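You operate a simulated robot arm through the tools that you are given. There is no shell and no other tool.

The job below is to be done with a simulated two-armed robot. You get a single attempt, and the scene is never put back.

JOB
Turn off the small ring and wipe the spill off the hob once it is cool.
Fine: move the hot pan to the cork mat by its handle, wait till the screen says OFF, use the sponge and put it back. What is to be rubbed or washed off counts as gone when no trace of it is left.

It is judged by the outcome, as a careful person would: the job done as asked, and still so three seconds after it is handed in. It fails if anything else is knocked over, pushed out of place, dropped, spilled or broken.

ROBOT AND FRAMES
Two 7-joint arms with two-finger parallel grippers on one trunk that stands fixed in place. Base frame: the origin is at the foot of the trunk, x ahead of it, y to its left, z up; the work surface is at about z = 900. Lengths are in mm, angles in degrees, forces in N, time in s.
The left shoulder is at [80, 131, 947], the right one opposite. With the tool pointing down near the work surface each hand reaches from about 380 to 840 mm from the base axis, measured 20 degrees to its own side. Payload 1.57 kg a hand.
Tool frame (each hand has its own): the origin (TCP) lies between the finger pads and is the grasp point; the fingertips stand 30 mm ahead of it; z points along the fingers, y is the line along which they close. The gripper opens to 110 mm. The fingers are 24 mm wide and 12 mm thick; the gripper's body (48 by 112 mm) begins 78 mm behind the TCP.
Orientation is that of the tool frame in the base frame, as a unit quaternion [x, y, z, w]. With the fingers straight down and closing along the base's y, the tool's x points along the base's -x, its y along +y and its z along -z.

CONTROLS
- The arms move only by the tool apply_moves. It takes "left_increments", "right_increments" or both (then of equal length, played together; a hand with none holds still); each is a list of rows, each an object of numbers (a shift or turn left out is 0, a gripper value left out holds the last): "x", "y", "z": the shift along the base's x, y, z in mm; "wx", "wy", "wz": the turn, a rotation vector about the base's x, y, z in degrees. In form: [{"x": .., "y": .., "z": .., "wx": .., "wy": .., "wz": ..}, ...]. A call has 1 to 20 rows; each row shifts and turns the commanded pose from where the row before left it. "left_hand" and "right_hand" are, for a hand that has rows, the closure, from 0 (fully open) to 1 (shut), set as the call begins (left out, the last holds). A row lasts 0.2 s, in which the tool goes at most 50 mm and 8.6 degrees; a call with a longer step from one row to the next is refused whole, and so is a gripper value outside its range. Where a pose cannot be reached the arm comes as near as it can. A force on the tool above 40 N (or 10 N above the force at the start of the call, whichever is more), or a blocked arm, ends the call early, and 0.2 s more pass. The fingers move at their own pace (about 108 mm/s each) and stop on an object; they squeeze with about 29 N. The grip force told is the motor's: it shows also when the fingers shut on nothing. Time passes only in rows, and 0.2 s behind the last, so rows that do not move let the fingers close. The reply holds the time, the measured pose of the TCP, the force on the tool along the base axes, the opening and the grip force, in the units named above and with some noise, with the torque about the TCP (base axes, N m) and any sound that the robot's microphone picked up, and new pictures: "views" is both (left out), scene, wrist or none (wrist: the cameras of the hands that moved).
- Cameras (640 x 400 px; columns grow to the right, rows downward): "scene" is now at [-55.2, -38.5, 1427.3]; the picture's right is [-0.42, -0.91, 0.00], its down [-0.43, 0.20, -0.88] and it looks along [0.80, -0.37, -0.47] (base axes); focal length 351 px, centre (320, 200). "left" rides on the left gripper at [70, -16, -141] in its tool frame; the picture's right is [0.23, 0.97, 0.00], its down [-0.85, 0.20, -0.48] and it looks along [-0.47, 0.11, 0.88] (tool axes); focal length 222 px, centre (320, 200). "right" rides on the right gripper at [70, 16, -141] in its tool frame; the picture's right is [-0.23, 0.97, 0.00], its down [-0.86, -0.20, -0.48] and it looks along [-0.47, -0.11, 0.88] (tool axes); focal length 222 px, centre (320, 200). There is no depth. A picture from a camera that has moved, and an enlarged one, comes with that camera's place and axes in the base frame and with its lens.
- aim_head(pan, tilt): turns the head with the scene camera to pan (to the left, within 109 degrees either way) and tilt (down, from -29 to 69), counted from straight ahead of the robot. It gives what a move gives, and a new picture of the scene camera.
- enlarge(camera, box): a new picture of the part [left, top, right, bottom] of that camera's present view, enlarged. It takes no simulated time.
- hand_in(): hands the job in; it is judged then, once.

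Places have to be worked out from the pictures, the camera data and where the tool is seen. Open the grippers and draw the arms clear of the work before you hand the job in, unless the task says otherwise.

The tools are called after "Emit:" as name(argument=value, ...) on one line, values as JSON. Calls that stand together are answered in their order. apply_moves: Moves the arms, as the interface text tells. Its arguments: {"type":"object","properties":{"left_increments":{"type":"array","items":{"type":"object","properties":{"x":{"type":"number"},"y":{"type":"number"},"z":{"type":"number"},"wx":{"type":"number"},"wy":{"type":"number"},"wz":{"type":"number"}}}},"left_hand":{"type":"number"},"right_increments":{"type":"array","items":{"type":"object","properties":{"x":{"type":"number"},"y":{"type":"number"},"z":{"type":"number"},"wx":{"type":"number"},"wy":{"type":"number"},"wz":{"type":"number"}}}},"right_hand":{"type":"number"},"views":{"type":"string","enum":["both","scene","wrist","none"]}},"required":[]} The other tools are called the same way: aim_head (pan, tilt) turns the head that bears the scene camera; enlarge (camera, box) takes an enlarged picture of a part of a camera's view; hand_in () hands the job in.

At the start:

```text
time: 0.0
left_tool_pos: [507.2, -65.6, 1214.5]
left_tcp_rot: [0.001, 1.0, 0.0, 0.0]
left_force: [0.1, -0.7, 0.3]
left_ft_torque: [0.01, 0.02, 0.01]
left_width: 109.9
left_grip_force: 0.1
right_tool_pos: [299.9, -414.2, 1148.4]
right_tcp_rot: [0.0, 1.0, 0.0, 0.0]
right_force: [0.4, -0.9, -0.7]
right_ft_torque: [0.01, -0.02, 0.02]
right_width: 109.9
right_grip_force: 0.1
head pan, tilt (commanded): [-24.8, 27.9]
```

scene: 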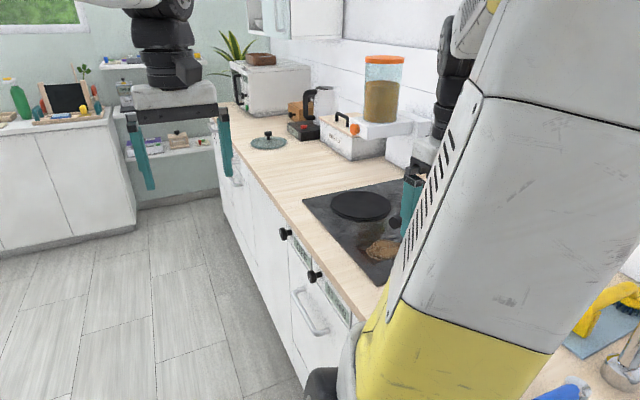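
right: 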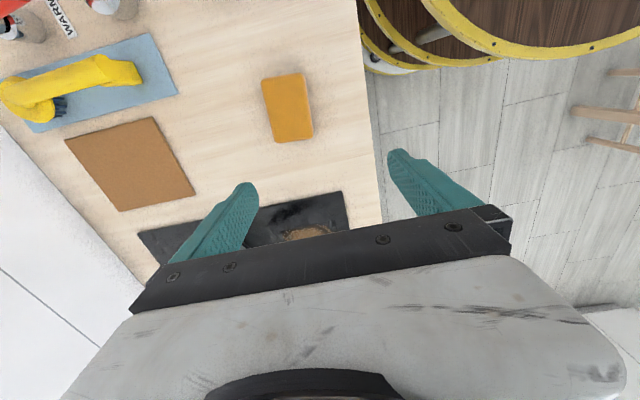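
left: 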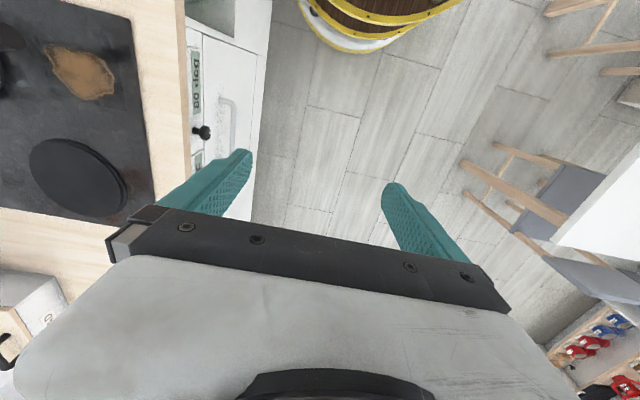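

I'll first look around: the hob appears to lie on the right-hand counter, partly hidden by the right arm, so I turn the head to get a better view.

Emit:
aim_head(pan=-60, tilt=45)

Emit:
enlarge(camera="left", box=[0, 0, 300, 220])

Emit:
enlarge(camera="right", box=[0, 0, 400, 260])

```text
time: 1.0
left_tool_pos: [508.1, -65.8, 1214.8]
left_tcp_rot: [0.0, 1.0, 0.0, 0.0]
left_force: [0.1, -0.8, 0.5]
left_ft_torque: [0.0, 0.0, 0.02]
left_width: 109.9
left_grip_force: 0.0
right_tool_pos: [300.1, -414.0, 1148.6]
right_tcp_rot: [0.0, 1.0, 0.0, 0.0]
right_force: [0.3, 0.0, -0.4]
right_ft_torque: [0.03, -0.02, 0.02]
right_width: 110.1
right_grip_force: 0.0
head pan, tilt (commanded): [-60.0, 45.0]
camera scene: at [-97.3, -70.6, 1401.4], right [-0.87, -0.5, 0.0], down [-0.35, 0.61, -0.71], along [0.35, -0.61, -0.71], focal length 351 px, centre (320, 200)
```

scene: 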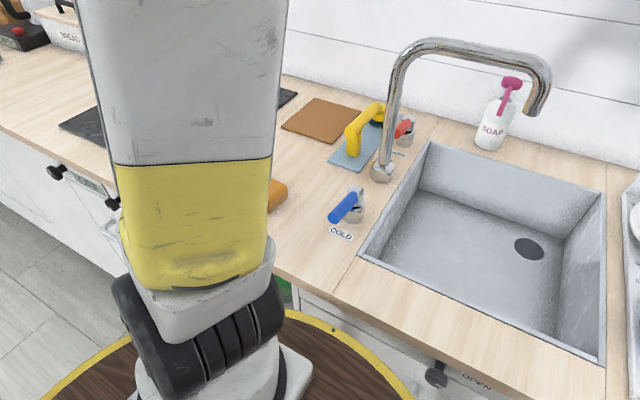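

```text
1.82 times, centred on (150, 110) of left
camera zoom: at [436.6, -82.8, 1355.1], right [-0.23, 0.97, 0.0], down [0.85, 0.2, 0.48], along [0.47, 0.11, -0.88], focal length 404 px, centre (629, 364)
```

zoom: 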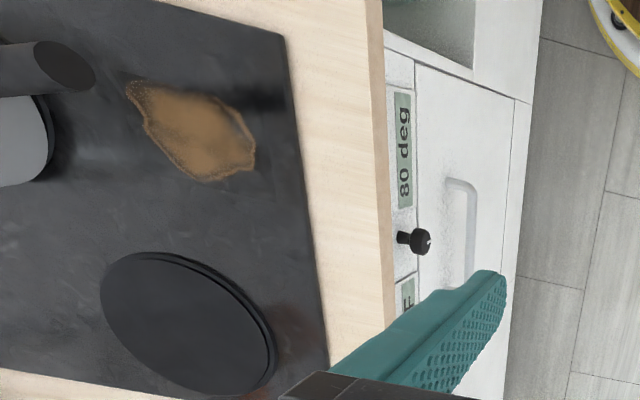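

```text
1.54 times, centred on (200, 130) of right
camera zoom: at [230.2, -397.5, 1289.9], right [0.23, 0.97, 0.0], down [0.86, -0.2, 0.48], along [0.47, -0.11, -0.88], focal length 342 px, centre (505, 308)
```

zoom: 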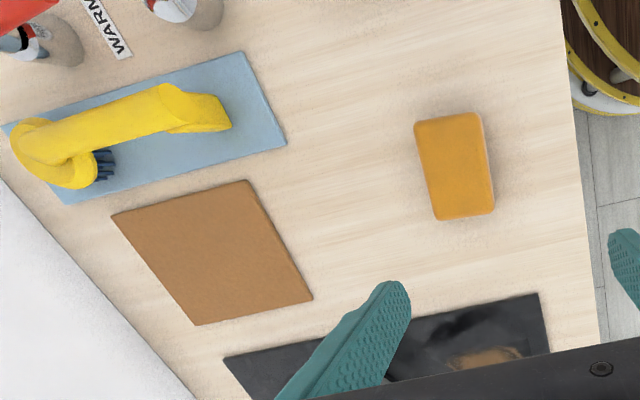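

The pan is partly hidden; I move the left hand higher and a little to the right to see the hob from above, and turn the head back toward the hob.

Emit:
apply_moves(left_increments=[{"x": 10, "y": -30, "z": 15}, {"x": 10, "y": -30, "z": 15}, {"x": 10, "y": -30, "z": 10}, {"x": 10, "y": -30, "z": 5}, {"x": 10, "y": -20}], views="wrist")

Emit:
aim_head(pan=-32, tilt=38)

Emit:
enlarge(camera="left", box=[0, 0, 320, 200])

```text
time: 2.2
left_tool_pos: [558.0, -207.7, 1260.1]
left_tcp_rot: [-0.001, 1.0, 0.0, 0.0]
left_force: [0.3, 0.4, -0.2]
left_ft_torque: [-0.02, 0.0, -0.01]
left_width: 110.2
left_grip_force: 0.1
right_tool_pos: [300.3, -414.4, 1149.6]
right_tcp_rot: [-0.001, 1.0, 0.0, 0.0]
right_force: [-0.4, 0.3, 0.3]
right_ft_torque: [-0.03, -0.02, -0.01]
right_width: 110.0
right_grip_force: 0.1
head pan, tilt (commanded): [-60.0, 45.0]
camera left: at [488.1, -223.3, 1400.2], right [-0.23, 0.97, 0.0], down [0.85, 0.2, 0.48], along [0.47, 0.11, -0.88], focal length 222 px, centre (320, 200)
```

left: 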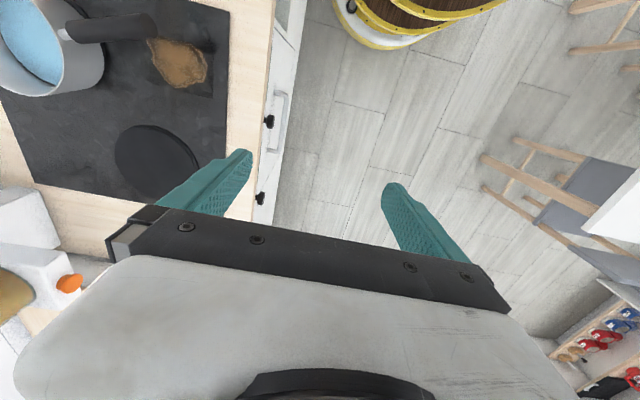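

```text
time: 3.1
left_tool_pos: [560.0, -208.0, 1258.8]
left_tcp_rot: [0.0, 1.0, 0.0, 0.001]
left_force: [0.1, -1.9, -0.4]
left_ft_torque: [0.0, 0.02, -0.01]
left_width: 110.2
left_grip_force: 0.0
right_tool_pos: [300.5, -414.1, 1149.1]
right_tcp_rot: [0.0, 1.0, 0.0, 0.0]
right_force: [0.0, -0.6, -0.5]
right_ft_torque: [-0.02, -0.01, -0.01]
right_width: 110.0
right_grip_force: 0.0
head pan, tilt (commanded): [-32.0, 38.0]
camera scene: at [-64.8, -46.1, 1411.6], right [-0.53, -0.85, 0.0], down [-0.52, 0.33, -0.79], along [0.67, -0.42, -0.62], focal length 351 px, centre (320, 200)
```

scene: 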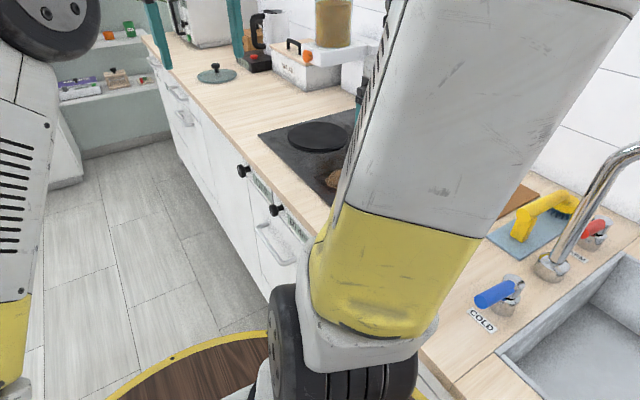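

```text
2.00 times, centred on (160, 100) of left
camera zoom: at [488.3, -223.2, 1399.9], right [-0.23, 0.97, 0.0], down [0.85, 0.2, 0.48], along [0.47, 0.11, -0.88], focal length 444 px, centre (640, 400)
```

zoom: 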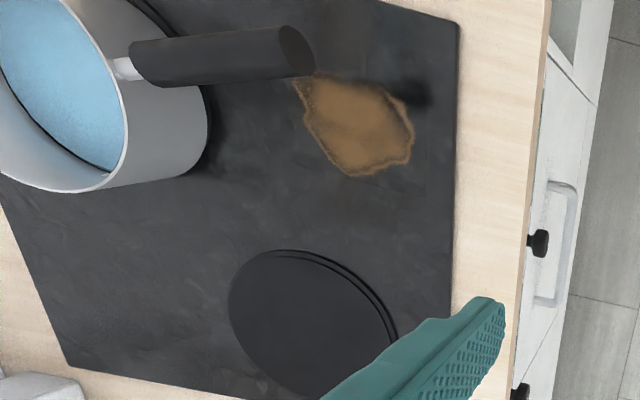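

The saucepan (with water) stands at the right-rear of the hob with its handle pointing to the counter front. Now I zoom on the front panel to read the knobs and screens.

Emit:
enlarge(camera="scene", box=[220, 150, 340, 270])

Emit:
enlarge(camera="scene", box=[240, 80, 400, 220])

Emit:
enlarge(camera="left", box=[220, 80, 320, 240])

```text
3.33 times, centred on (280, 210) of scene
camera zoom: at [-64.8, -46.1, 1411.6], right [-0.53, -0.85, 0.0], down [-0.52, 0.33, -0.79], along [0.67, -0.42, -0.62], focal length 1170 px, centre (453, 167)
```

zoom: 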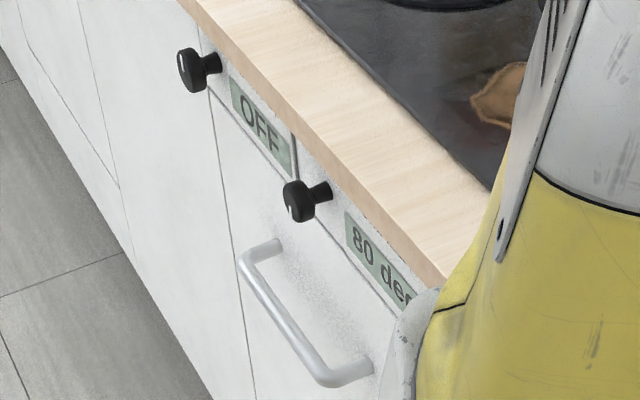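

```text
2.86 times, centred on (320, 150) of scene
camera zoom: at [-64.8, -46.1, 1411.6], right [-0.53, -0.85, 0.0], down [-0.52, 0.33, -0.79], along [0.67, -0.42, -0.62], focal length 1003 px, centre (320, 343)
```

zoom: 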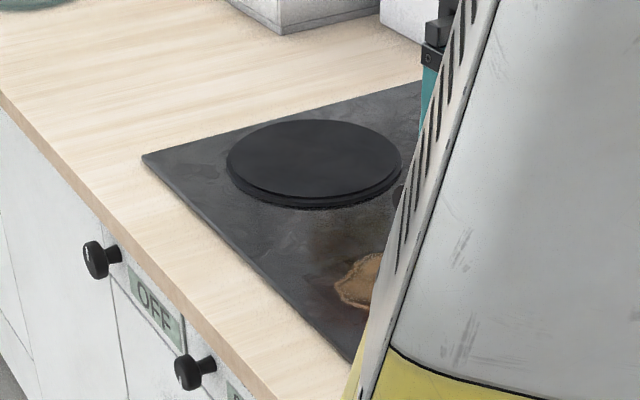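

```text
2.50 times, centred on (270, 160) of left
camera zoom: at [488.3, -223.2, 1399.9], right [-0.23, 0.97, 0.0], down [0.85, 0.2, 0.48], along [0.47, 0.11, -0.88], focal length 555 px, centre (445, 300)
```

zoom: 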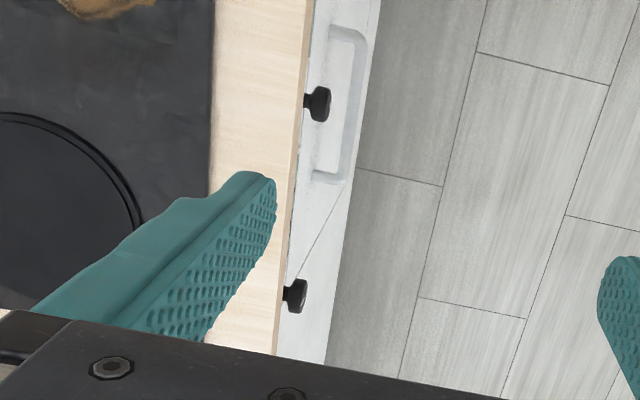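

Two knobs sit on the front panel: a far one next to "OFF" and a near one (about x 614, y -325, z 807) next to "80 deg". I'll turn the left hand horizontal, facing the panel, to get a frontal look before deciding which knob belongs to the small ring.

Emit:
apply_moves(left_increments=[{"y": 8, "z": -25, "wx": -8.2}, {"y": 8, "z": -25, "wx": -8.2}, {"y": 8, "z": -25, "wx": -8.2}, {"y": 8, "z": -25, "wx": -8.2}, {"y": 8, "z": -25, "wx": -8.2}, {"y": 8, "z": -25, "wx": -8.2}, {"y": 8, "z": -25, "wx": -8.2}, {"y": 8, "z": -25, "wx": -8.2}, {"y": 8, "z": -25, "wx": -8.2}, {"y": 8, "z": -25, "wx": -8.2}, {"y": 0, "z": -25, "wx": -8}], views="both")

```text
time: 5.5
left_tool_pos: [556.3, -127.0, 984.6]
left_tcp_rot: [0.0, -0.706, 0.708, -0.001]
left_force: [-0.2, -0.1, 0.9]
left_ft_torque: [0.05, 0.02, 0.03]
left_width: 110.1
left_grip_force: 0.0
right_tool_pos: [300.1, -414.4, 1148.7]
right_tcp_rot: [-0.001, 1.0, 0.0, 0.0]
right_force: [0.3, -0.9, 0.4]
right_ft_torque: [-0.02, -0.05, 0.0]
right_width: 109.8
right_grip_force: 0.1
head pan, tilt (commanded): [-32.0, 38.0]
camera scene: at [-65.1, -46.1, 1411.6], right [-0.53, -0.85, 0.0], down [-0.52, 0.33, -0.79], along [0.67, -0.42, -0.62], focal length 351 px, centre (320, 200)
camera left: at [485.8, 14.3, 999.6], right [-0.23, 0.0, -0.97], down [0.85, 0.48, -0.2], along [0.47, -0.88, -0.11], focal length 222 px, centre (320, 200)
```

scene: 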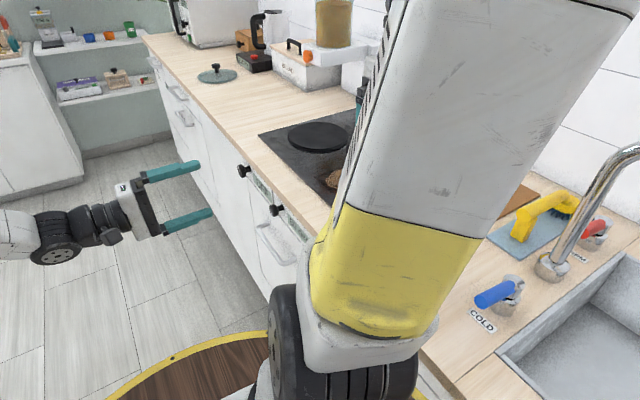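
left: 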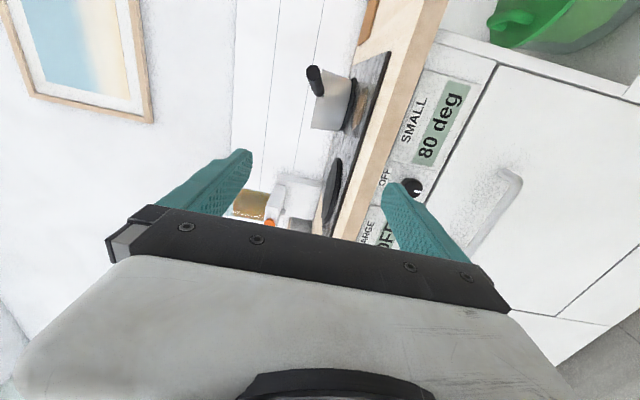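

The labels read "SMALL" above "80 deg", with an "OFF" mark above its knob. I enlarge that area to read the knob's pointer.

Emit:
enlarge(camera="left", box=[350, 60, 510, 260])

Emit:
enlarge(camera="left", box=[290, 40, 410, 200])

```text
2.00 times, centred on (430, 160) of left
camera zoom: at [485.8, 14.3, 999.6], right [-0.23, 0.0, -0.97], down [0.85, 0.48, -0.2], along [0.47, -0.88, -0.11], focal length 444 px, centre (100, 280)
```

zoom: 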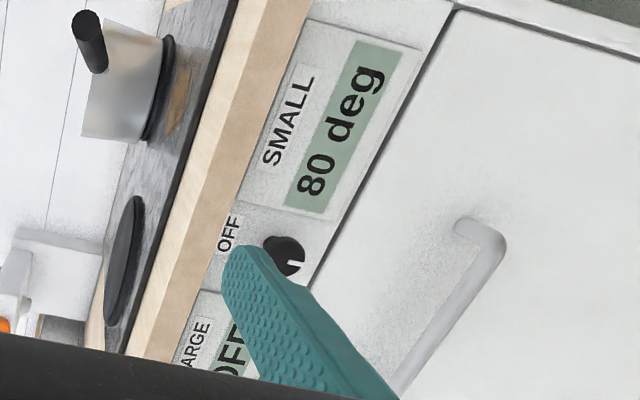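

```text
2.50 times, centred on (350, 120) of left
camera zoom: at [485.8, 14.3, 999.6], right [-0.23, 0.0, -0.97], down [0.85, 0.48, -0.2], along [0.47, -0.88, -0.11], focal length 555 px, centre (245, 400)
```

zoom: 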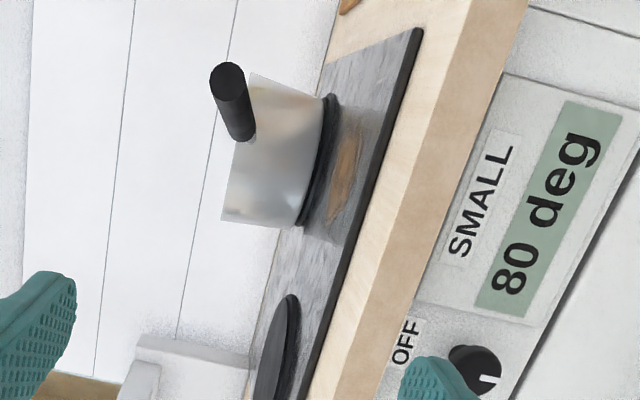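

The pointer of the SMALL knob seems to point downward, opposite the OFF mark. I roll the left hand so its camera sits above, and move in front of the knob for a clear look.

Emit:
apply_moves(left_increments=[{"x": 5, "y": -4, "z": -11, "wy": 8.2}, {"x": 5, "y": -4, "z": -11, "wy": 8.2}, {"x": 5, "y": -4, "z": -11, "wy": 8.2}, {"x": 5, "y": -4, "z": -11, "wy": 8.2}, {"x": 5, "y": -4, "z": -11, "wy": 8.2}, {"x": 5, "y": -4, "z": -11, "wy": 8.2}, {"x": 5, "y": -4, "z": -11, "wy": 8.2}, {"x": 5, "y": -4, "z": -11, "wy": 8.2}, {"x": 5, "y": -4, "z": -11, "wy": 8.2}, {"x": 5, "y": -4, "z": -11, "wy": 8.2}, {"x": 4, "y": 0, "z": -10, "wy": 8}], views="both")

```text
time: 7.9
left_tool_pos: [613.0, -165.7, 864.6]
left_tcp_rot: [0.501, -0.499, 0.5, 0.501]
left_force: [0.3, 0.0, -0.1]
left_ft_torque: [0.0, 0.0, 0.0]
left_width: 110.0
left_grip_force: 0.0
right_tool_pos: [301.4, -415.3, 1148.8]
right_tcp_rot: [0.0, 1.0, -0.001, 0.0]
right_force: [-0.2, 0.1, 0.3]
right_ft_torque: [0.0, -0.01, 0.02]
right_width: 109.9
right_grip_force: 0.0
head pan, tilt (commanded): [-32.0, 38.0]
camera scene: at [-64.8, -45.9, 1411.6], right [-0.53, -0.85, 0.0], down [-0.52, 0.33, -0.79], along [0.67, -0.42, -0.62], focal length 351 px, centre (320, 200)
camera left: at [627.7, -24.3, 933.0], right [-0.97, 0.0, 0.23], down [-0.2, 0.48, -0.85], along [-0.11, -0.88, -0.47], focal length 222 px, centre (320, 200)
```

scene: 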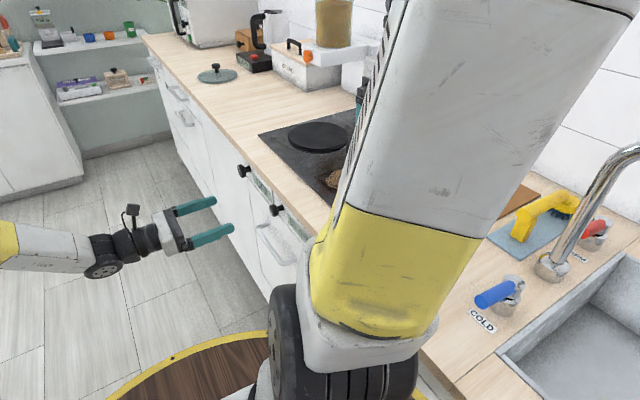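
left: 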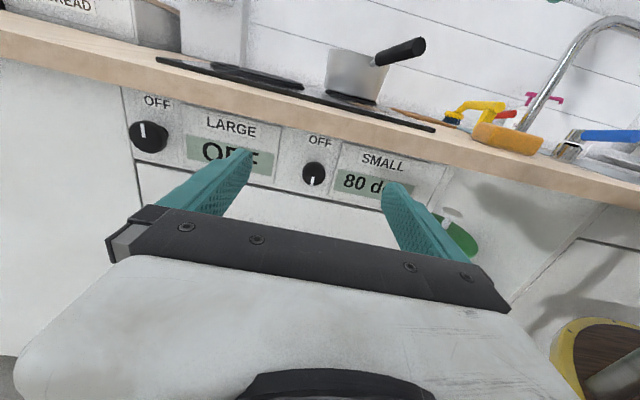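

A good view of both knobs; I enlarge the knobs to compare pointers.

Emit:
enlarge(camera="left", box=[280, 125, 360, 195])

Emit:
enlarge(camera="left", box=[110, 85, 270, 185])

```text
5.71 times, centred on (320, 160) of left
camera zoom: at [627.7, -24.3, 933.0], right [-0.97, 0.0, 0.23], down [-0.2, 0.48, -0.85], along [-0.11, -0.88, -0.47], focal length 1269 px, centre (320, 429)
```

zoom: 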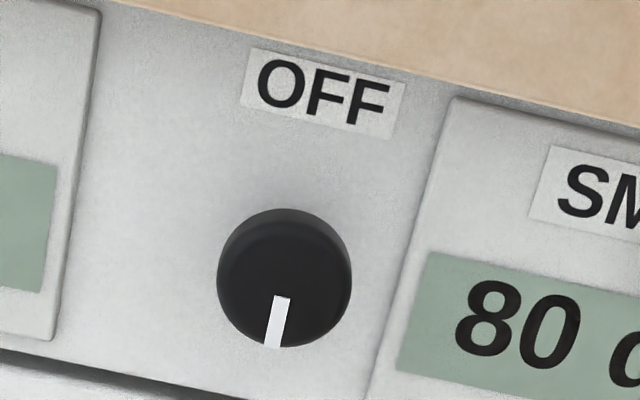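

```text
4.00 times, centred on (190, 135) of left
camera zoom: at [627.7, -24.3, 933.0], right [-0.97, 0.0, 0.23], down [-0.2, 0.48, -0.85], along [-0.11, -0.88, -0.47], focal length 888 px, centre (840, 460)
```

zoom: 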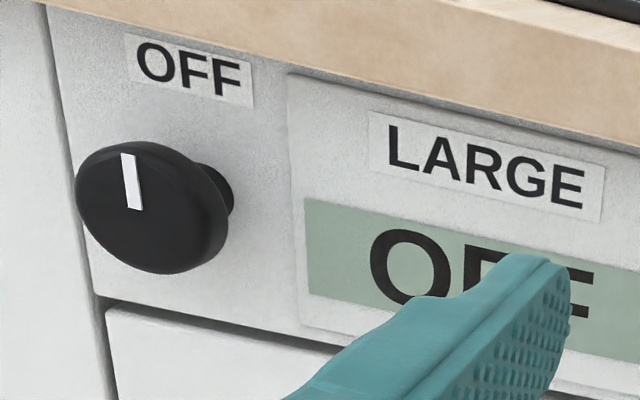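

The LARGE knob's pointer is up at OFF; the SMALL knob's pointer is straight down (180° away). The small knob's face is at about [608, -324, 811]; I line the left hand up with it, half-closed, and stop short.

Emit:
apply_moves(left_increments=[{"x": -1.5, "y": -28, "z": -18}, {"x": -1.5, "y": -28, "z": -18}, {"x": -1.5, "y": -28, "z": -17.6}, {}], left_hand=0.45, views="both")

Emit:
enlarge(camera="left", box=[220, 60, 420, 220])

```text
time: 8.9
left_tool_pos: [606.8, -251.4, 811.2]
left_tcp_rot: [0.5, -0.5, 0.5, 0.5]
left_force: [-0.3, -0.2, -0.9]
left_ft_torque: [0.0, -0.01, 0.01]
left_width: 60.4
left_grip_force: 0.1
right_tool_pos: [300.2, -414.4, 1148.9]
right_tcp_rot: [0.0, 1.0, 0.0, 0.0]
right_force: [-0.4, 0.6, -0.3]
right_ft_torque: [-0.03, 0.01, 0.03]
right_width: 110.0
right_grip_force: 0.1
head pan, tilt (commanded): [-32.0, 38.0]
camera scene: at [-64.8, -45.9, 1411.6], right [-0.53, -0.85, 0.0], down [-0.52, 0.33, -0.79], along [0.67, -0.42, -0.62], focal length 351 px, centre (320, 200)
camera left: at [621.7, -109.2, 879.3], right [-0.97, 0.0, 0.23], down [-0.2, 0.48, -0.86], along [-0.11, -0.88, -0.47], focal length 222 px, centre (320, 200)
```

scene: 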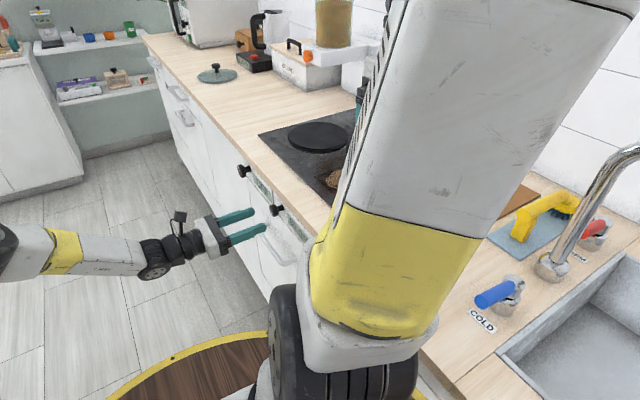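
left: 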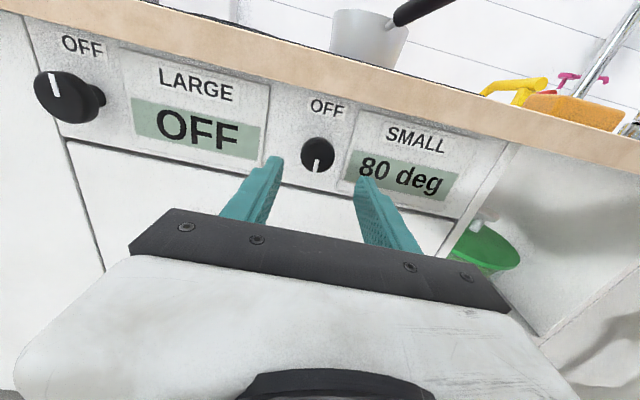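

```text
2.50 times, centred on (320, 140) of left
camera zoom: at [621.7, -109.2, 879.3], right [-0.97, 0.0, 0.23], down [-0.2, 0.48, -0.86], along [-0.11, -0.88, -0.47], focal length 555 px, centre (320, 350)
```

zoom: 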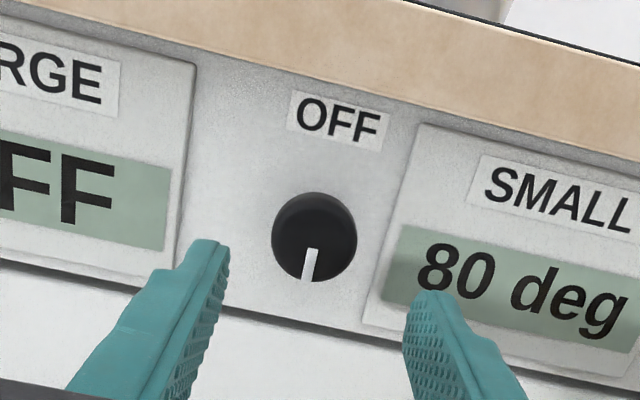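

The knob centre is confirmed at about [609, -324, 812]. I advance so the pads straddle it (TCP y ≈ -316, tips ~8 mm short of the panel).

Emit:
apply_moves(left_increments=[{"x": 2, "y": -22, "z": 1}, {"y": -22}, {"y": -20}, {}], views="wrist")

Emit:
enlarge(camera="left", box=[220, 60, 420, 220])

```text
time: 9.9
left_tool_pos: [609.5, -314.4, 812.0]
left_tcp_rot: [-0.5, 0.5, -0.5, -0.5]
left_force: [0.2, 0.7, -0.8]
left_ft_torque: [0.0, -0.01, 0.03]
left_width: 60.8
left_grip_force: 0.0
right_tool_pos: [300.5, -414.4, 1148.2]
right_tcp_rot: [0.0, 1.0, 0.0, 0.0]
right_force: [-0.2, -0.7, 0.6]
right_ft_torque: [0.01, -0.01, 0.0]
right_width: 110.1
right_grip_force: 0.1
head pan, tilt (commanded): [-32.0, 38.0]
camera left: at [624.3, -173.7, 880.7], right [-0.97, 0.0, 0.23], down [-0.2, 0.48, -0.85], along [-0.11, -0.88, -0.47], focal length 222 px, centre (320, 200)
```

left: 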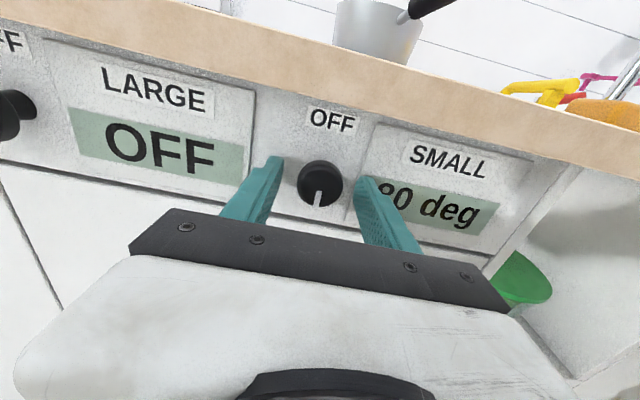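

```text
2.50 times, centred on (320, 140) of left
camera zoom: at [624.3, -173.7, 880.7], right [-0.97, 0.0, 0.23], down [-0.2, 0.48, -0.85], along [-0.11, -0.88, -0.47], focal length 555 px, centre (320, 350)
```

zoom: 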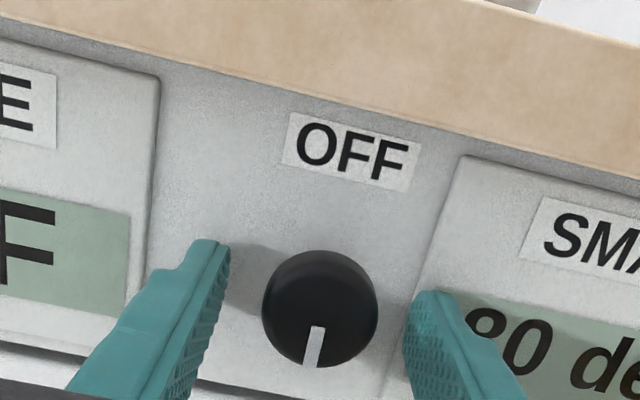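

The knob is centred between the fingers. I close the gripper on it.

Emit:
apply_moves(left_increments=[{}, {}, {}], left_hand=1, views="wrist")

Emit:
enlarge(camera="left", box=[220, 60, 420, 220])

```text
time: 10.7
left_tool_pos: [611.0, -315.7, 812.0]
left_tcp_rot: [0.501, -0.499, 0.501, 0.499]
left_force: [9.0, -5.3, -0.7]
left_ft_torque: [0.25, 0.02, 0.1]
left_width: 33.4
left_grip_force: 41.4
right_tool_pos: [300.2, -414.5, 1149.2]
right_tcp_rot: [0.0, 1.0, -0.001, 0.0]
right_force: [-0.2, -0.1, -0.3]
right_ft_torque: [-0.02, -0.01, -0.02]
right_width: 110.2
right_grip_force: 0.0
head pan, tilt (commanded): [-32.0, 38.0]
camera left: at [625.0, -173.7, 880.8], right [-0.97, 0.0, 0.23], down [-0.2, 0.48, -0.85], along [-0.11, -0.88, -0.47], focal length 222 px, centre (320, 200)
```

left: 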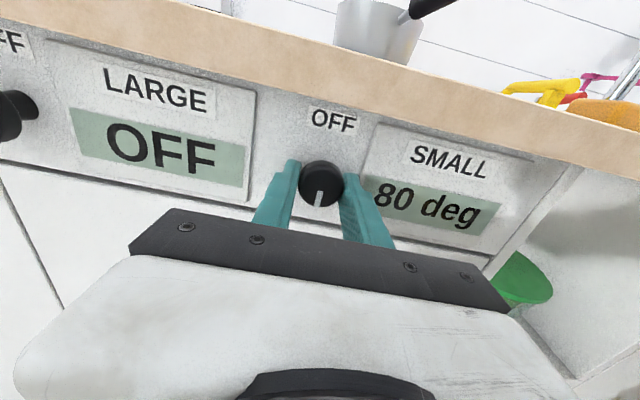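

```text
2.50 times, centred on (320, 140) of left
camera zoom: at [625.0, -173.7, 880.8], right [-0.97, 0.0, 0.23], down [-0.2, 0.48, -0.85], along [-0.11, -0.88, -0.47], focal length 555 px, centre (320, 350)
```

zoom: 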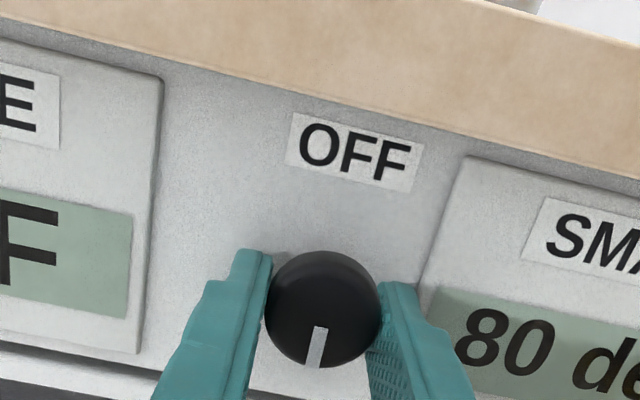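

Gripped (33 mm). The knob pulls the hand about +x, so I re-centre by 2 mm and turn a test 20° clockwise (wy negative), watching torque and the screen.

Emit:
apply_moves(left_increments=[{"x": 2}, {"wy": -6}, {"wy": -7}, {"wy": -7}, {}], views="wrist")

Emit:
enlarge(camera="left", box=[220, 60, 420, 220])

```text
time: 11.9
left_tool_pos: [611.7, -315.8, 810.6]
left_tcp_rot: [-0.404, 0.58, -0.579, -0.406]
left_force: [-1.8, -6.0, -1.7]
left_ft_torque: [0.33, -0.01, 0.0]
left_width: 33.5
left_grip_force: 41.4
right_tool_pos: [300.8, -414.7, 1149.5]
right_tcp_rot: [0.0, 1.0, 0.0, 0.001]
right_force: [0.0, -0.3, 1.0]
right_ft_torque: [0.0, 0.01, 0.0]
right_width: 109.9
right_grip_force: 0.1
head pan, tilt (commanded): [-32.0, 38.0]
camera left: at [601.5, -173.7, 882.4], right [-0.99, 0.0, -0.12], down [0.11, 0.48, -0.87], along [0.06, -0.88, -0.48], focal length 222 px, centre (320, 200)
```

left: 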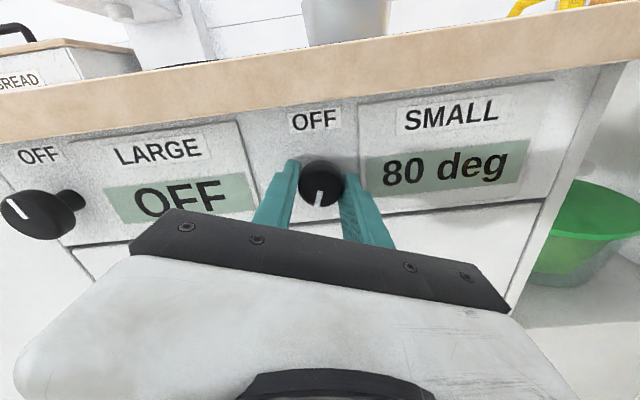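

```text
2.50 times, centred on (320, 140) of left
camera zoom: at [601.5, -173.7, 882.4], right [-0.99, 0.0, -0.12], down [0.11, 0.48, -0.87], along [0.06, -0.88, -0.48], focal length 555 px, centre (320, 350)
```

zoom: 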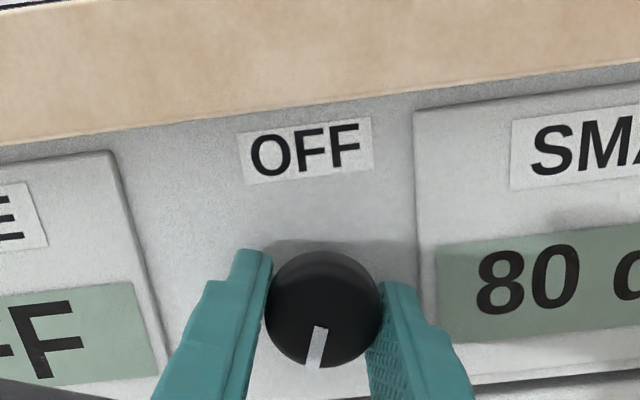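

The knob follows the hand freely (pointer fixed in the hand's view, torque near zero). I keep turning clockwise to about 90°.

Emit:
apply_moves(left_increments=[{"wy": -8}, {"wy": -8}, {"wy": -8}, {"wy": -8}, {"wy": -8}, {"wy": -8}, {"wy": -8}, {"wy": -8}, {"wy": -6}, {}], views="wrist")

Emit:
enlarge(camera="left", box=[220, 60, 420, 220])

```text
time: 13.7
left_tool_pos: [613.3, -314.6, 814.8]
left_tcp_rot: [0.051, -0.705, 0.706, 0.046]
left_force: [7.1, -8.5, -2.8]
left_ft_torque: [-0.14, 0.01, -0.56]
left_width: 33.7
left_grip_force: 41.9
right_tool_pos: [300.4, -414.3, 1149.0]
right_tcp_rot: [-0.001, 1.0, 0.0, -0.001]
right_force: [0.3, -0.1, 0.4]
right_ft_torque: [0.0, -0.02, 0.03]
right_width: 110.1
right_grip_force: 0.0
head pan, tilt (commanded): [-32.0, 38.0]
stopped in row 8 (left hand): the force on the tool passed its limit at 42 N (the readings are from after the stop); the commanded pose is now the measured one
camera left: at [544.6, -173.7, 839.2], right [-0.36, -0.01, -0.93], down [0.82, 0.48, -0.32], along [0.45, -0.88, -0.17], focal length 222 px, centre (320, 200)
```

left: 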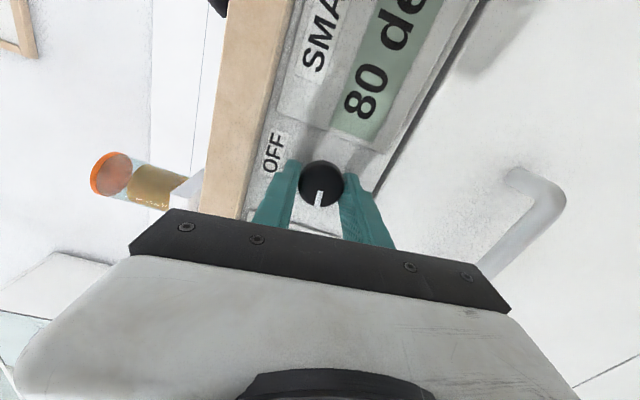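

```text
2.50 times, centred on (320, 140) of left
camera zoom: at [544.6, -173.7, 839.2], right [-0.36, -0.01, -0.93], down [0.82, 0.48, -0.32], along [0.45, -0.88, -0.17], focal length 555 px, centre (320, 350)
```

zoom: 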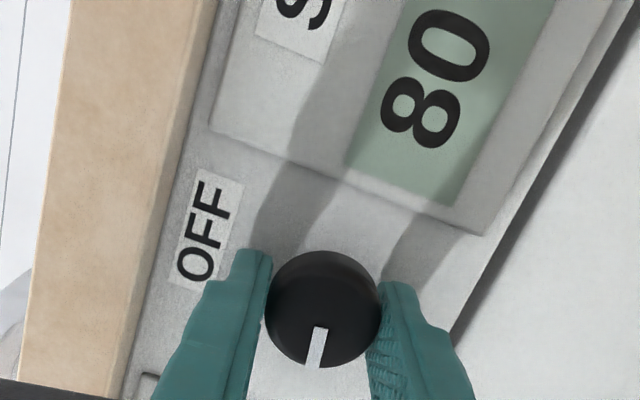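

The hand tightened because the knob axis sits ~3 mm higher than my commanded centre (now re-centred at about [613, 814.8]); the knob has turned ~82°. I do the last 8°, then release.

Emit:
apply_moves(left_increments=[{"wy": -4}, {"wy": -4}, {}], views="none")

Emit:
apply_moves(left_increments=[{}, {}, {}], left_hand=0.5, views="both")

Emit:
enlarge(camera="left", box=[220, 60, 420, 220])

```text
time: 14.5
left_tool_pos: [614.5, -315.3, 815.1]
left_tcp_rot: [0.001, -0.706, 0.709, -0.002]
left_force: [7.4, -8.8, -1.6]
left_ft_torque: [0.16, -0.01, 0.25]
left_width: 33.9
left_grip_force: 41.3
right_tool_pos: [300.5, -414.6, 1148.3]
right_tcp_rot: [0.0, 1.0, 0.0, -0.001]
right_force: [-0.8, -0.1, 0.2]
right_ft_torque: [0.0, 0.02, 0.02]
right_width: 110.1
right_grip_force: 0.1
head pan, tilt (commanded): [-32.0, 38.0]
```

```text
time: 15.3
left_tool_pos: [612.4, -314.5, 816.1]
left_tcp_rot: [0.0, -0.705, 0.709, -0.002]
left_force: [0.0, 0.1, 0.5]
left_ft_torque: [0.0, 0.04, 0.0]
left_width: 54.9
left_grip_force: 0.1
right_tool_pos: [300.6, -414.0, 1148.9]
right_tcp_rot: [-0.001, 1.0, 0.0, 0.001]
right_force: [0.1, -0.2, -0.1]
right_ft_torque: [-0.01, 0.03, -0.01]
right_width: 110.3
right_grip_force: 0.0
head pan, tilt (commanded): [-32.0, 38.0]
camera scene: at [-64.8, -45.9, 1411.6], right [-0.53, -0.85, 0.0], down [-0.52, 0.33, -0.79], along [0.67, -0.42, -0.62], focal length 351 px, centre (320, 200)
camera left: at [541.4, -173.6, 830.1], right [-0.23, -0.01, -0.97], down [0.85, 0.48, -0.2], along [0.47, -0.88, -0.1], focal length 222 px, centre (320, 200)
```

scene: 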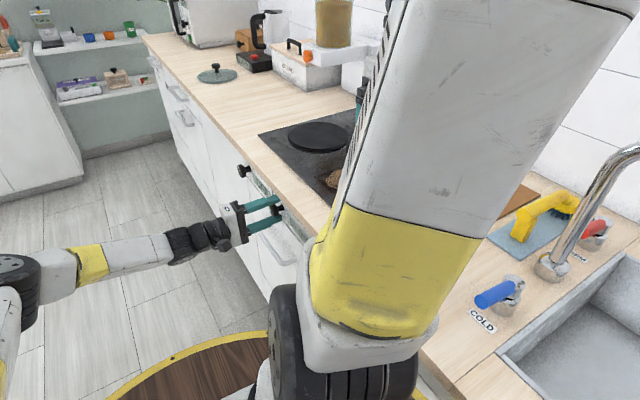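
left: 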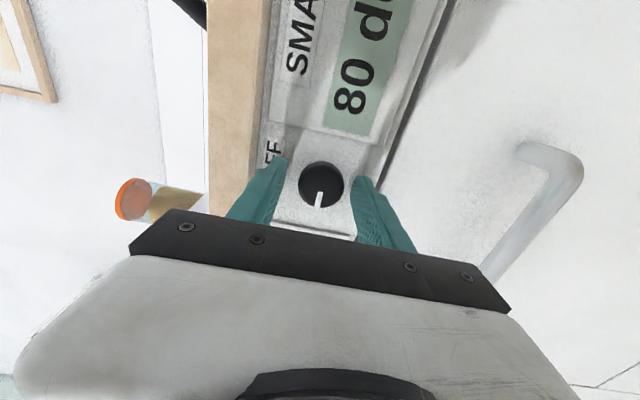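

```text
2.50 times, centred on (320, 140) of left
camera zoom: at [541.4, -173.6, 830.1], right [-0.23, -0.01, -0.97], down [0.85, 0.48, -0.2], along [0.47, -0.88, -0.1], focal length 555 px, centre (320, 350)
```

zoom: 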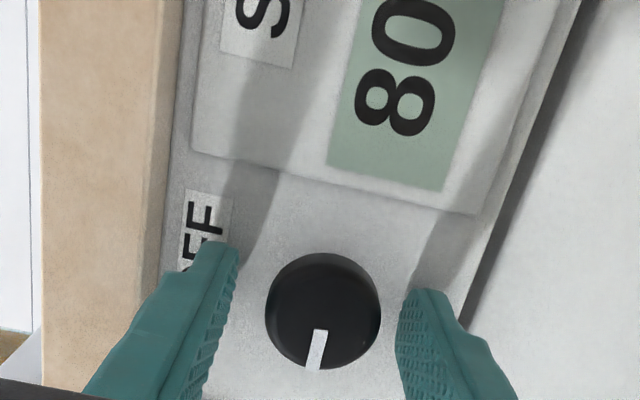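

The knob has turned 90° and stays put. I roll the open hand back +90° around the knob.

Emit:
apply_moves(left_increments=[{"wy": 8.2}, {"wy": 8.2}, {"wy": 8.2}, {"wy": 8.2}, {"wy": 8.2}, {"wy": 8.2}, {"wy": 8.2}, {"wy": 8.2}, {"wy": 8.2}, {"wy": 8.2}, {"wy": 8.2}, {}], views="wrist")

Emit:
enlarge(camera="left", box=[220, 60, 420, 220])

```text
time: 17.9
left_tool_pos: [612.6, -314.5, 814.9]
left_tcp_rot: [0.503, -0.499, 0.499, 0.499]
left_force: [0.0, 0.0, 0.0]
left_ft_torque: [0.01, -0.05, 0.03]
left_width: 54.8
left_grip_force: 0.0
right_tool_pos: [300.9, -415.3, 1149.5]
right_tcp_rot: [-0.001, 1.0, -0.001, 0.0]
right_force: [-0.3, 0.6, 0.2]
right_ft_torque: [0.0, 0.0, -0.03]
right_width: 110.2
right_grip_force: 0.1
head pan, tilt (commanded): [-32.0, 38.0]
camera left: at [627.3, -172.9, 884.4], right [-0.97, -0.01, 0.23], down [-0.21, 0.48, -0.85], along [-0.11, -0.88, -0.47], focal length 222 px, centre (320, 200)
```

left: 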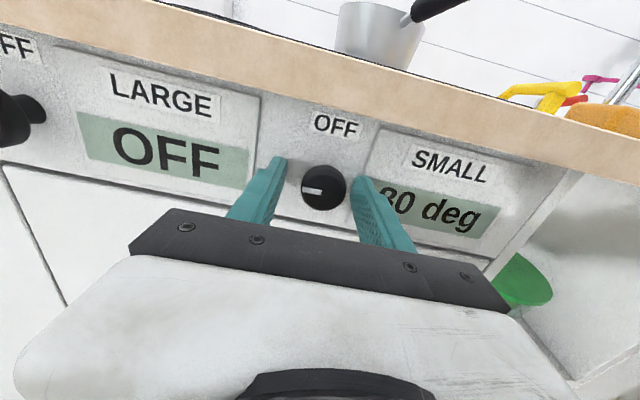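

```text
2.50 times, centred on (320, 140) of left
camera zoom: at [627.3, -172.9, 884.4], right [-0.97, -0.01, 0.23], down [-0.21, 0.48, -0.85], along [-0.11, -0.88, -0.47], focal length 555 px, centre (320, 350)
```

zoom: 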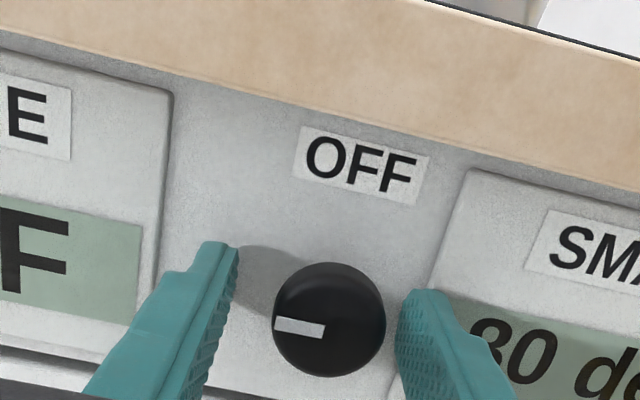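

The pointer is now at 9 o'clock with a quarter-turn clockwise left to OFF. I grip again and turn another ~88°.

Emit:
apply_moves(left_increments=[{"x": -1.2}, {}, {}, {}], left_hand=1, views="none")

Emit:
apply_moves(left_increments=[{"wy": -8}, {"wy": -8}, {"wy": -8}, {"wy": -8}, {"wy": -8}, {"wy": -8}, {"wy": -8}, {"wy": -8}, {}], views="wrist")

Emit:
enlarge(camera="left", box=[220, 60, 420, 220])

```text
time: 18.9
left_tool_pos: [610.3, -314.6, 813.6]
left_tcp_rot: [0.502, -0.5, 0.499, 0.499]
left_force: [-10.5, 0.9, 0.2]
left_ft_torque: [-0.21, 0.0, -0.05]
left_width: 33.4
left_grip_force: 41.4
right_tool_pos: [299.5, -413.9, 1149.5]
right_tcp_rot: [-0.001, 1.0, 0.0, 0.0]
right_force: [-0.3, 0.4, 0.5]
right_ft_torque: [0.0, -0.02, 0.01]
right_width: 110.1
right_grip_force: 0.1
head pan, tilt (commanded): [-32.0, 38.0]
```

```text
time: 20.9
left_tool_pos: [611.3, -314.2, 814.2]
left_tcp_rot: [0.161, -0.688, 0.69, 0.157]
left_force: [-11.2, -4.5, -11.3]
left_ft_torque: [0.04, 0.42, 0.0]
left_width: 33.5
left_grip_force: 41.7
right_tool_pos: [300.2, -414.5, 1148.9]
right_tcp_rot: [-0.001, 1.0, 0.0, 0.0]
right_force: [0.3, 0.0, 0.1]
right_ft_torque: [0.0, 0.01, 0.02]
right_width: 109.9
right_grip_force: 0.0
head pan, tilt (commanded): [-32.0, 38.0]
camera left: at [554.4, -173.2, 858.6], right [-0.63, 0.0, -0.78], down [0.68, 0.48, -0.55], along [0.38, -0.88, -0.3], focal length 222 px, centre (320, 200)
```

left: 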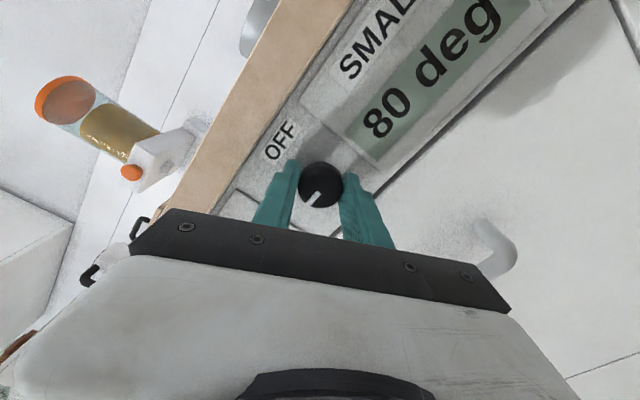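

```text
2.50 times, centred on (320, 140) of left
camera zoom: at [554.4, -173.2, 858.6], right [-0.63, 0.0, -0.78], down [0.68, 0.48, -0.55], along [0.38, -0.88, -0.3], focal length 555 px, centre (320, 350)
```

zoom: 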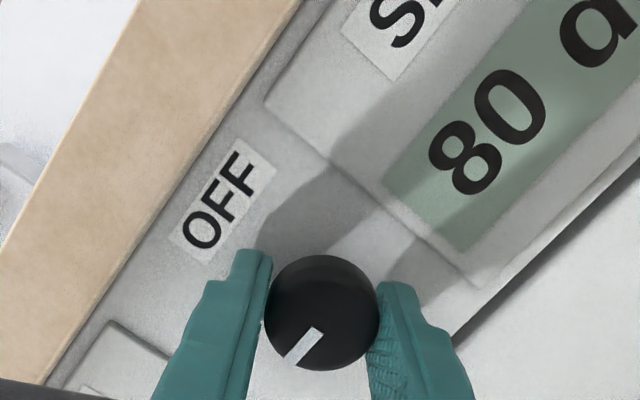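

The fingers slipped here: the knob hit its stop with the pointer at 9 o'clock (270° clockwise from OFF), so OFF must be reached counter-clockwise. I turn the other way (wy positive) while holding the knob.

Emit:
apply_moves(left_increments=[{"wy": 8}, {"wy": 8}, {"wy": 8}, {"wy": 8}, {"wy": 8}, {"wy": 8}, {"wy": 8}, {"wy": 8}, {}], views="wrist")

Emit:
apply_moves(left_increments=[{"wy": 8}, {"wy": 8}, {"wy": 8}, {"wy": 8}, {"wy": 8}, {}], views="both")

```text
time: 22.9
left_tool_pos: [610.1, -314.5, 813.4]
left_tcp_rot: [0.503, -0.5, 0.498, 0.499]
left_force: [-21.7, 4.5, -24.6]
left_ft_torque: [0.23, -0.09, -0.1]
left_width: 33.5
left_grip_force: 41.4
right_tool_pos: [300.5, -415.1, 1148.5]
right_tcp_rot: [-0.001, 1.0, 0.0, 0.0]
right_force: [0.3, -0.9, 0.3]
right_ft_torque: [0.01, 0.02, 0.0]
right_width: 110.0
right_grip_force: 0.1
head pan, tilt (commanded): [-32.0, 38.0]
camera left: at [625.1, -173.4, 883.3], right [-0.97, 0.0, 0.23], down [-0.2, 0.48, -0.85], along [-0.11, -0.88, -0.47], focal length 222 px, centre (320, 200)
```

left: 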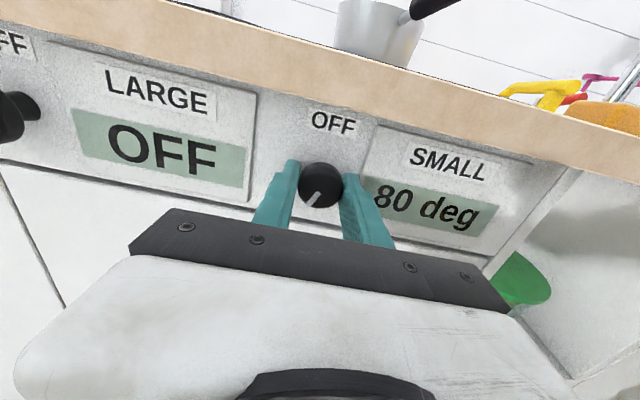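

```text
time: 24.3
left_tool_pos: [611.2, -313.4, 816.3]
left_tcp_rot: [0.642, -0.299, 0.298, 0.64]
left_force: [-22.3, 8.2, -1.7]
left_ft_torque: [0.38, 0.02, -0.29]
left_width: 32.5
left_grip_force: 40.9
right_tool_pos: [299.7, -414.4, 1149.2]
right_tcp_rot: [0.0, 1.0, 0.0, 0.0]
right_force: [0.4, -0.3, -0.2]
right_ft_torque: [-0.03, -0.01, 0.02]
right_width: 110.0
right_grip_force: 0.0
head pan, tilt (commanded): [-32.0, 38.0]
camera scene: at [-65.4, -45.7, 1411.6], right [-0.53, -0.85, 0.0], down [-0.52, 0.33, -0.79], along [0.67, -0.42, -0.62], focal length 351 px, centre (320, 200)
camera left: at [667.1, -173.3, 859.1], right [-0.6, 0.0, 0.8], down [-0.7, 0.48, -0.52], along [-0.38, -0.88, -0.29], focal length 222 px, centre (320, 200)
```

scene: 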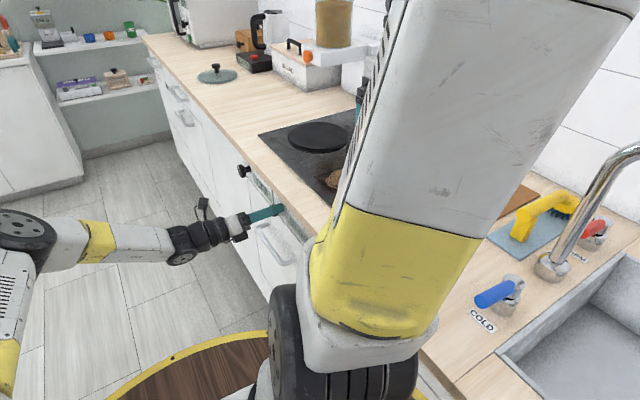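
left: 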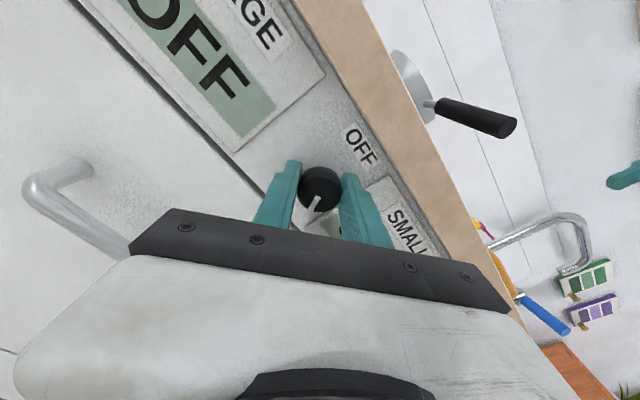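

The knob follows again counter-clockwise (hand roll now about +40°). I ease the sideways load by shifting 1.5 mm in -x and continue turning toward +88°.

Emit:
apply_moves(left_increments=[{"x": -1.5}, {"wy": 8}, {"wy": 8}, {"wy": 8}, {"wy": 8}, {"wy": 8}, {"wy": 8}, {}], views="wrist")

Emit:
enlarge(camera="left", box=[220, 60, 420, 220])

```text
time: 26.1
left_tool_pos: [611.7, -314.8, 814.5]
left_tcp_rot: [0.708, -0.011, 0.01, 0.706]
left_force: [10.6, -8.7, 4.3]
left_ft_torque: [0.24, 0.02, 0.31]
left_width: 32.2
left_grip_force: 41.0
right_tool_pos: [300.6, -414.7, 1149.3]
right_tcp_rot: [-0.001, 1.0, -0.001, 0.0]
right_force: [0.1, -0.4, 0.1]
right_ft_torque: [-0.02, 0.02, 0.02]
right_width: 110.1
right_grip_force: 0.0
head pan, tilt (commanded): [-32.0, 38.0]
camera left: at [680.7, -173.1, 801.1], right [0.2, 0.0, 0.98], down [-0.86, 0.48, 0.17], along [-0.47, -0.88, 0.09], focal length 222 px, centre (320, 200)
```

left: 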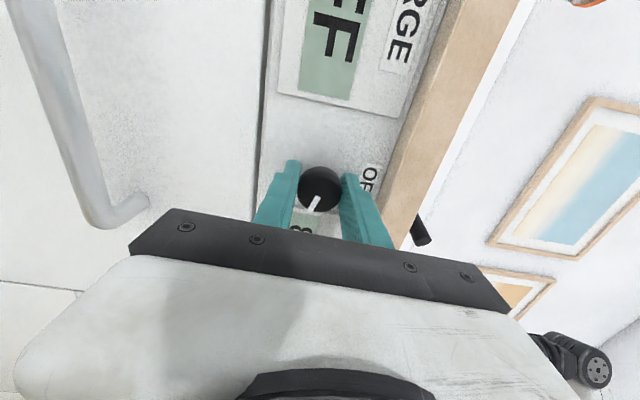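

```text
2.50 times, centred on (320, 140) of left
camera zoom: at [680.7, -173.1, 801.1], right [0.2, 0.0, 0.98], down [-0.86, 0.48, 0.17], along [-0.47, -0.88, 0.09], focal length 555 px, centre (320, 350)
```

zoom: 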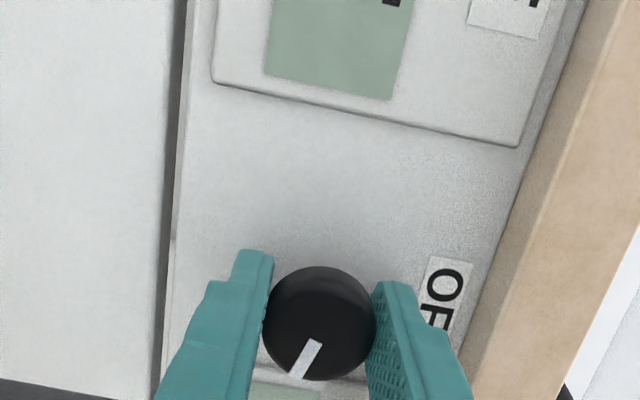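

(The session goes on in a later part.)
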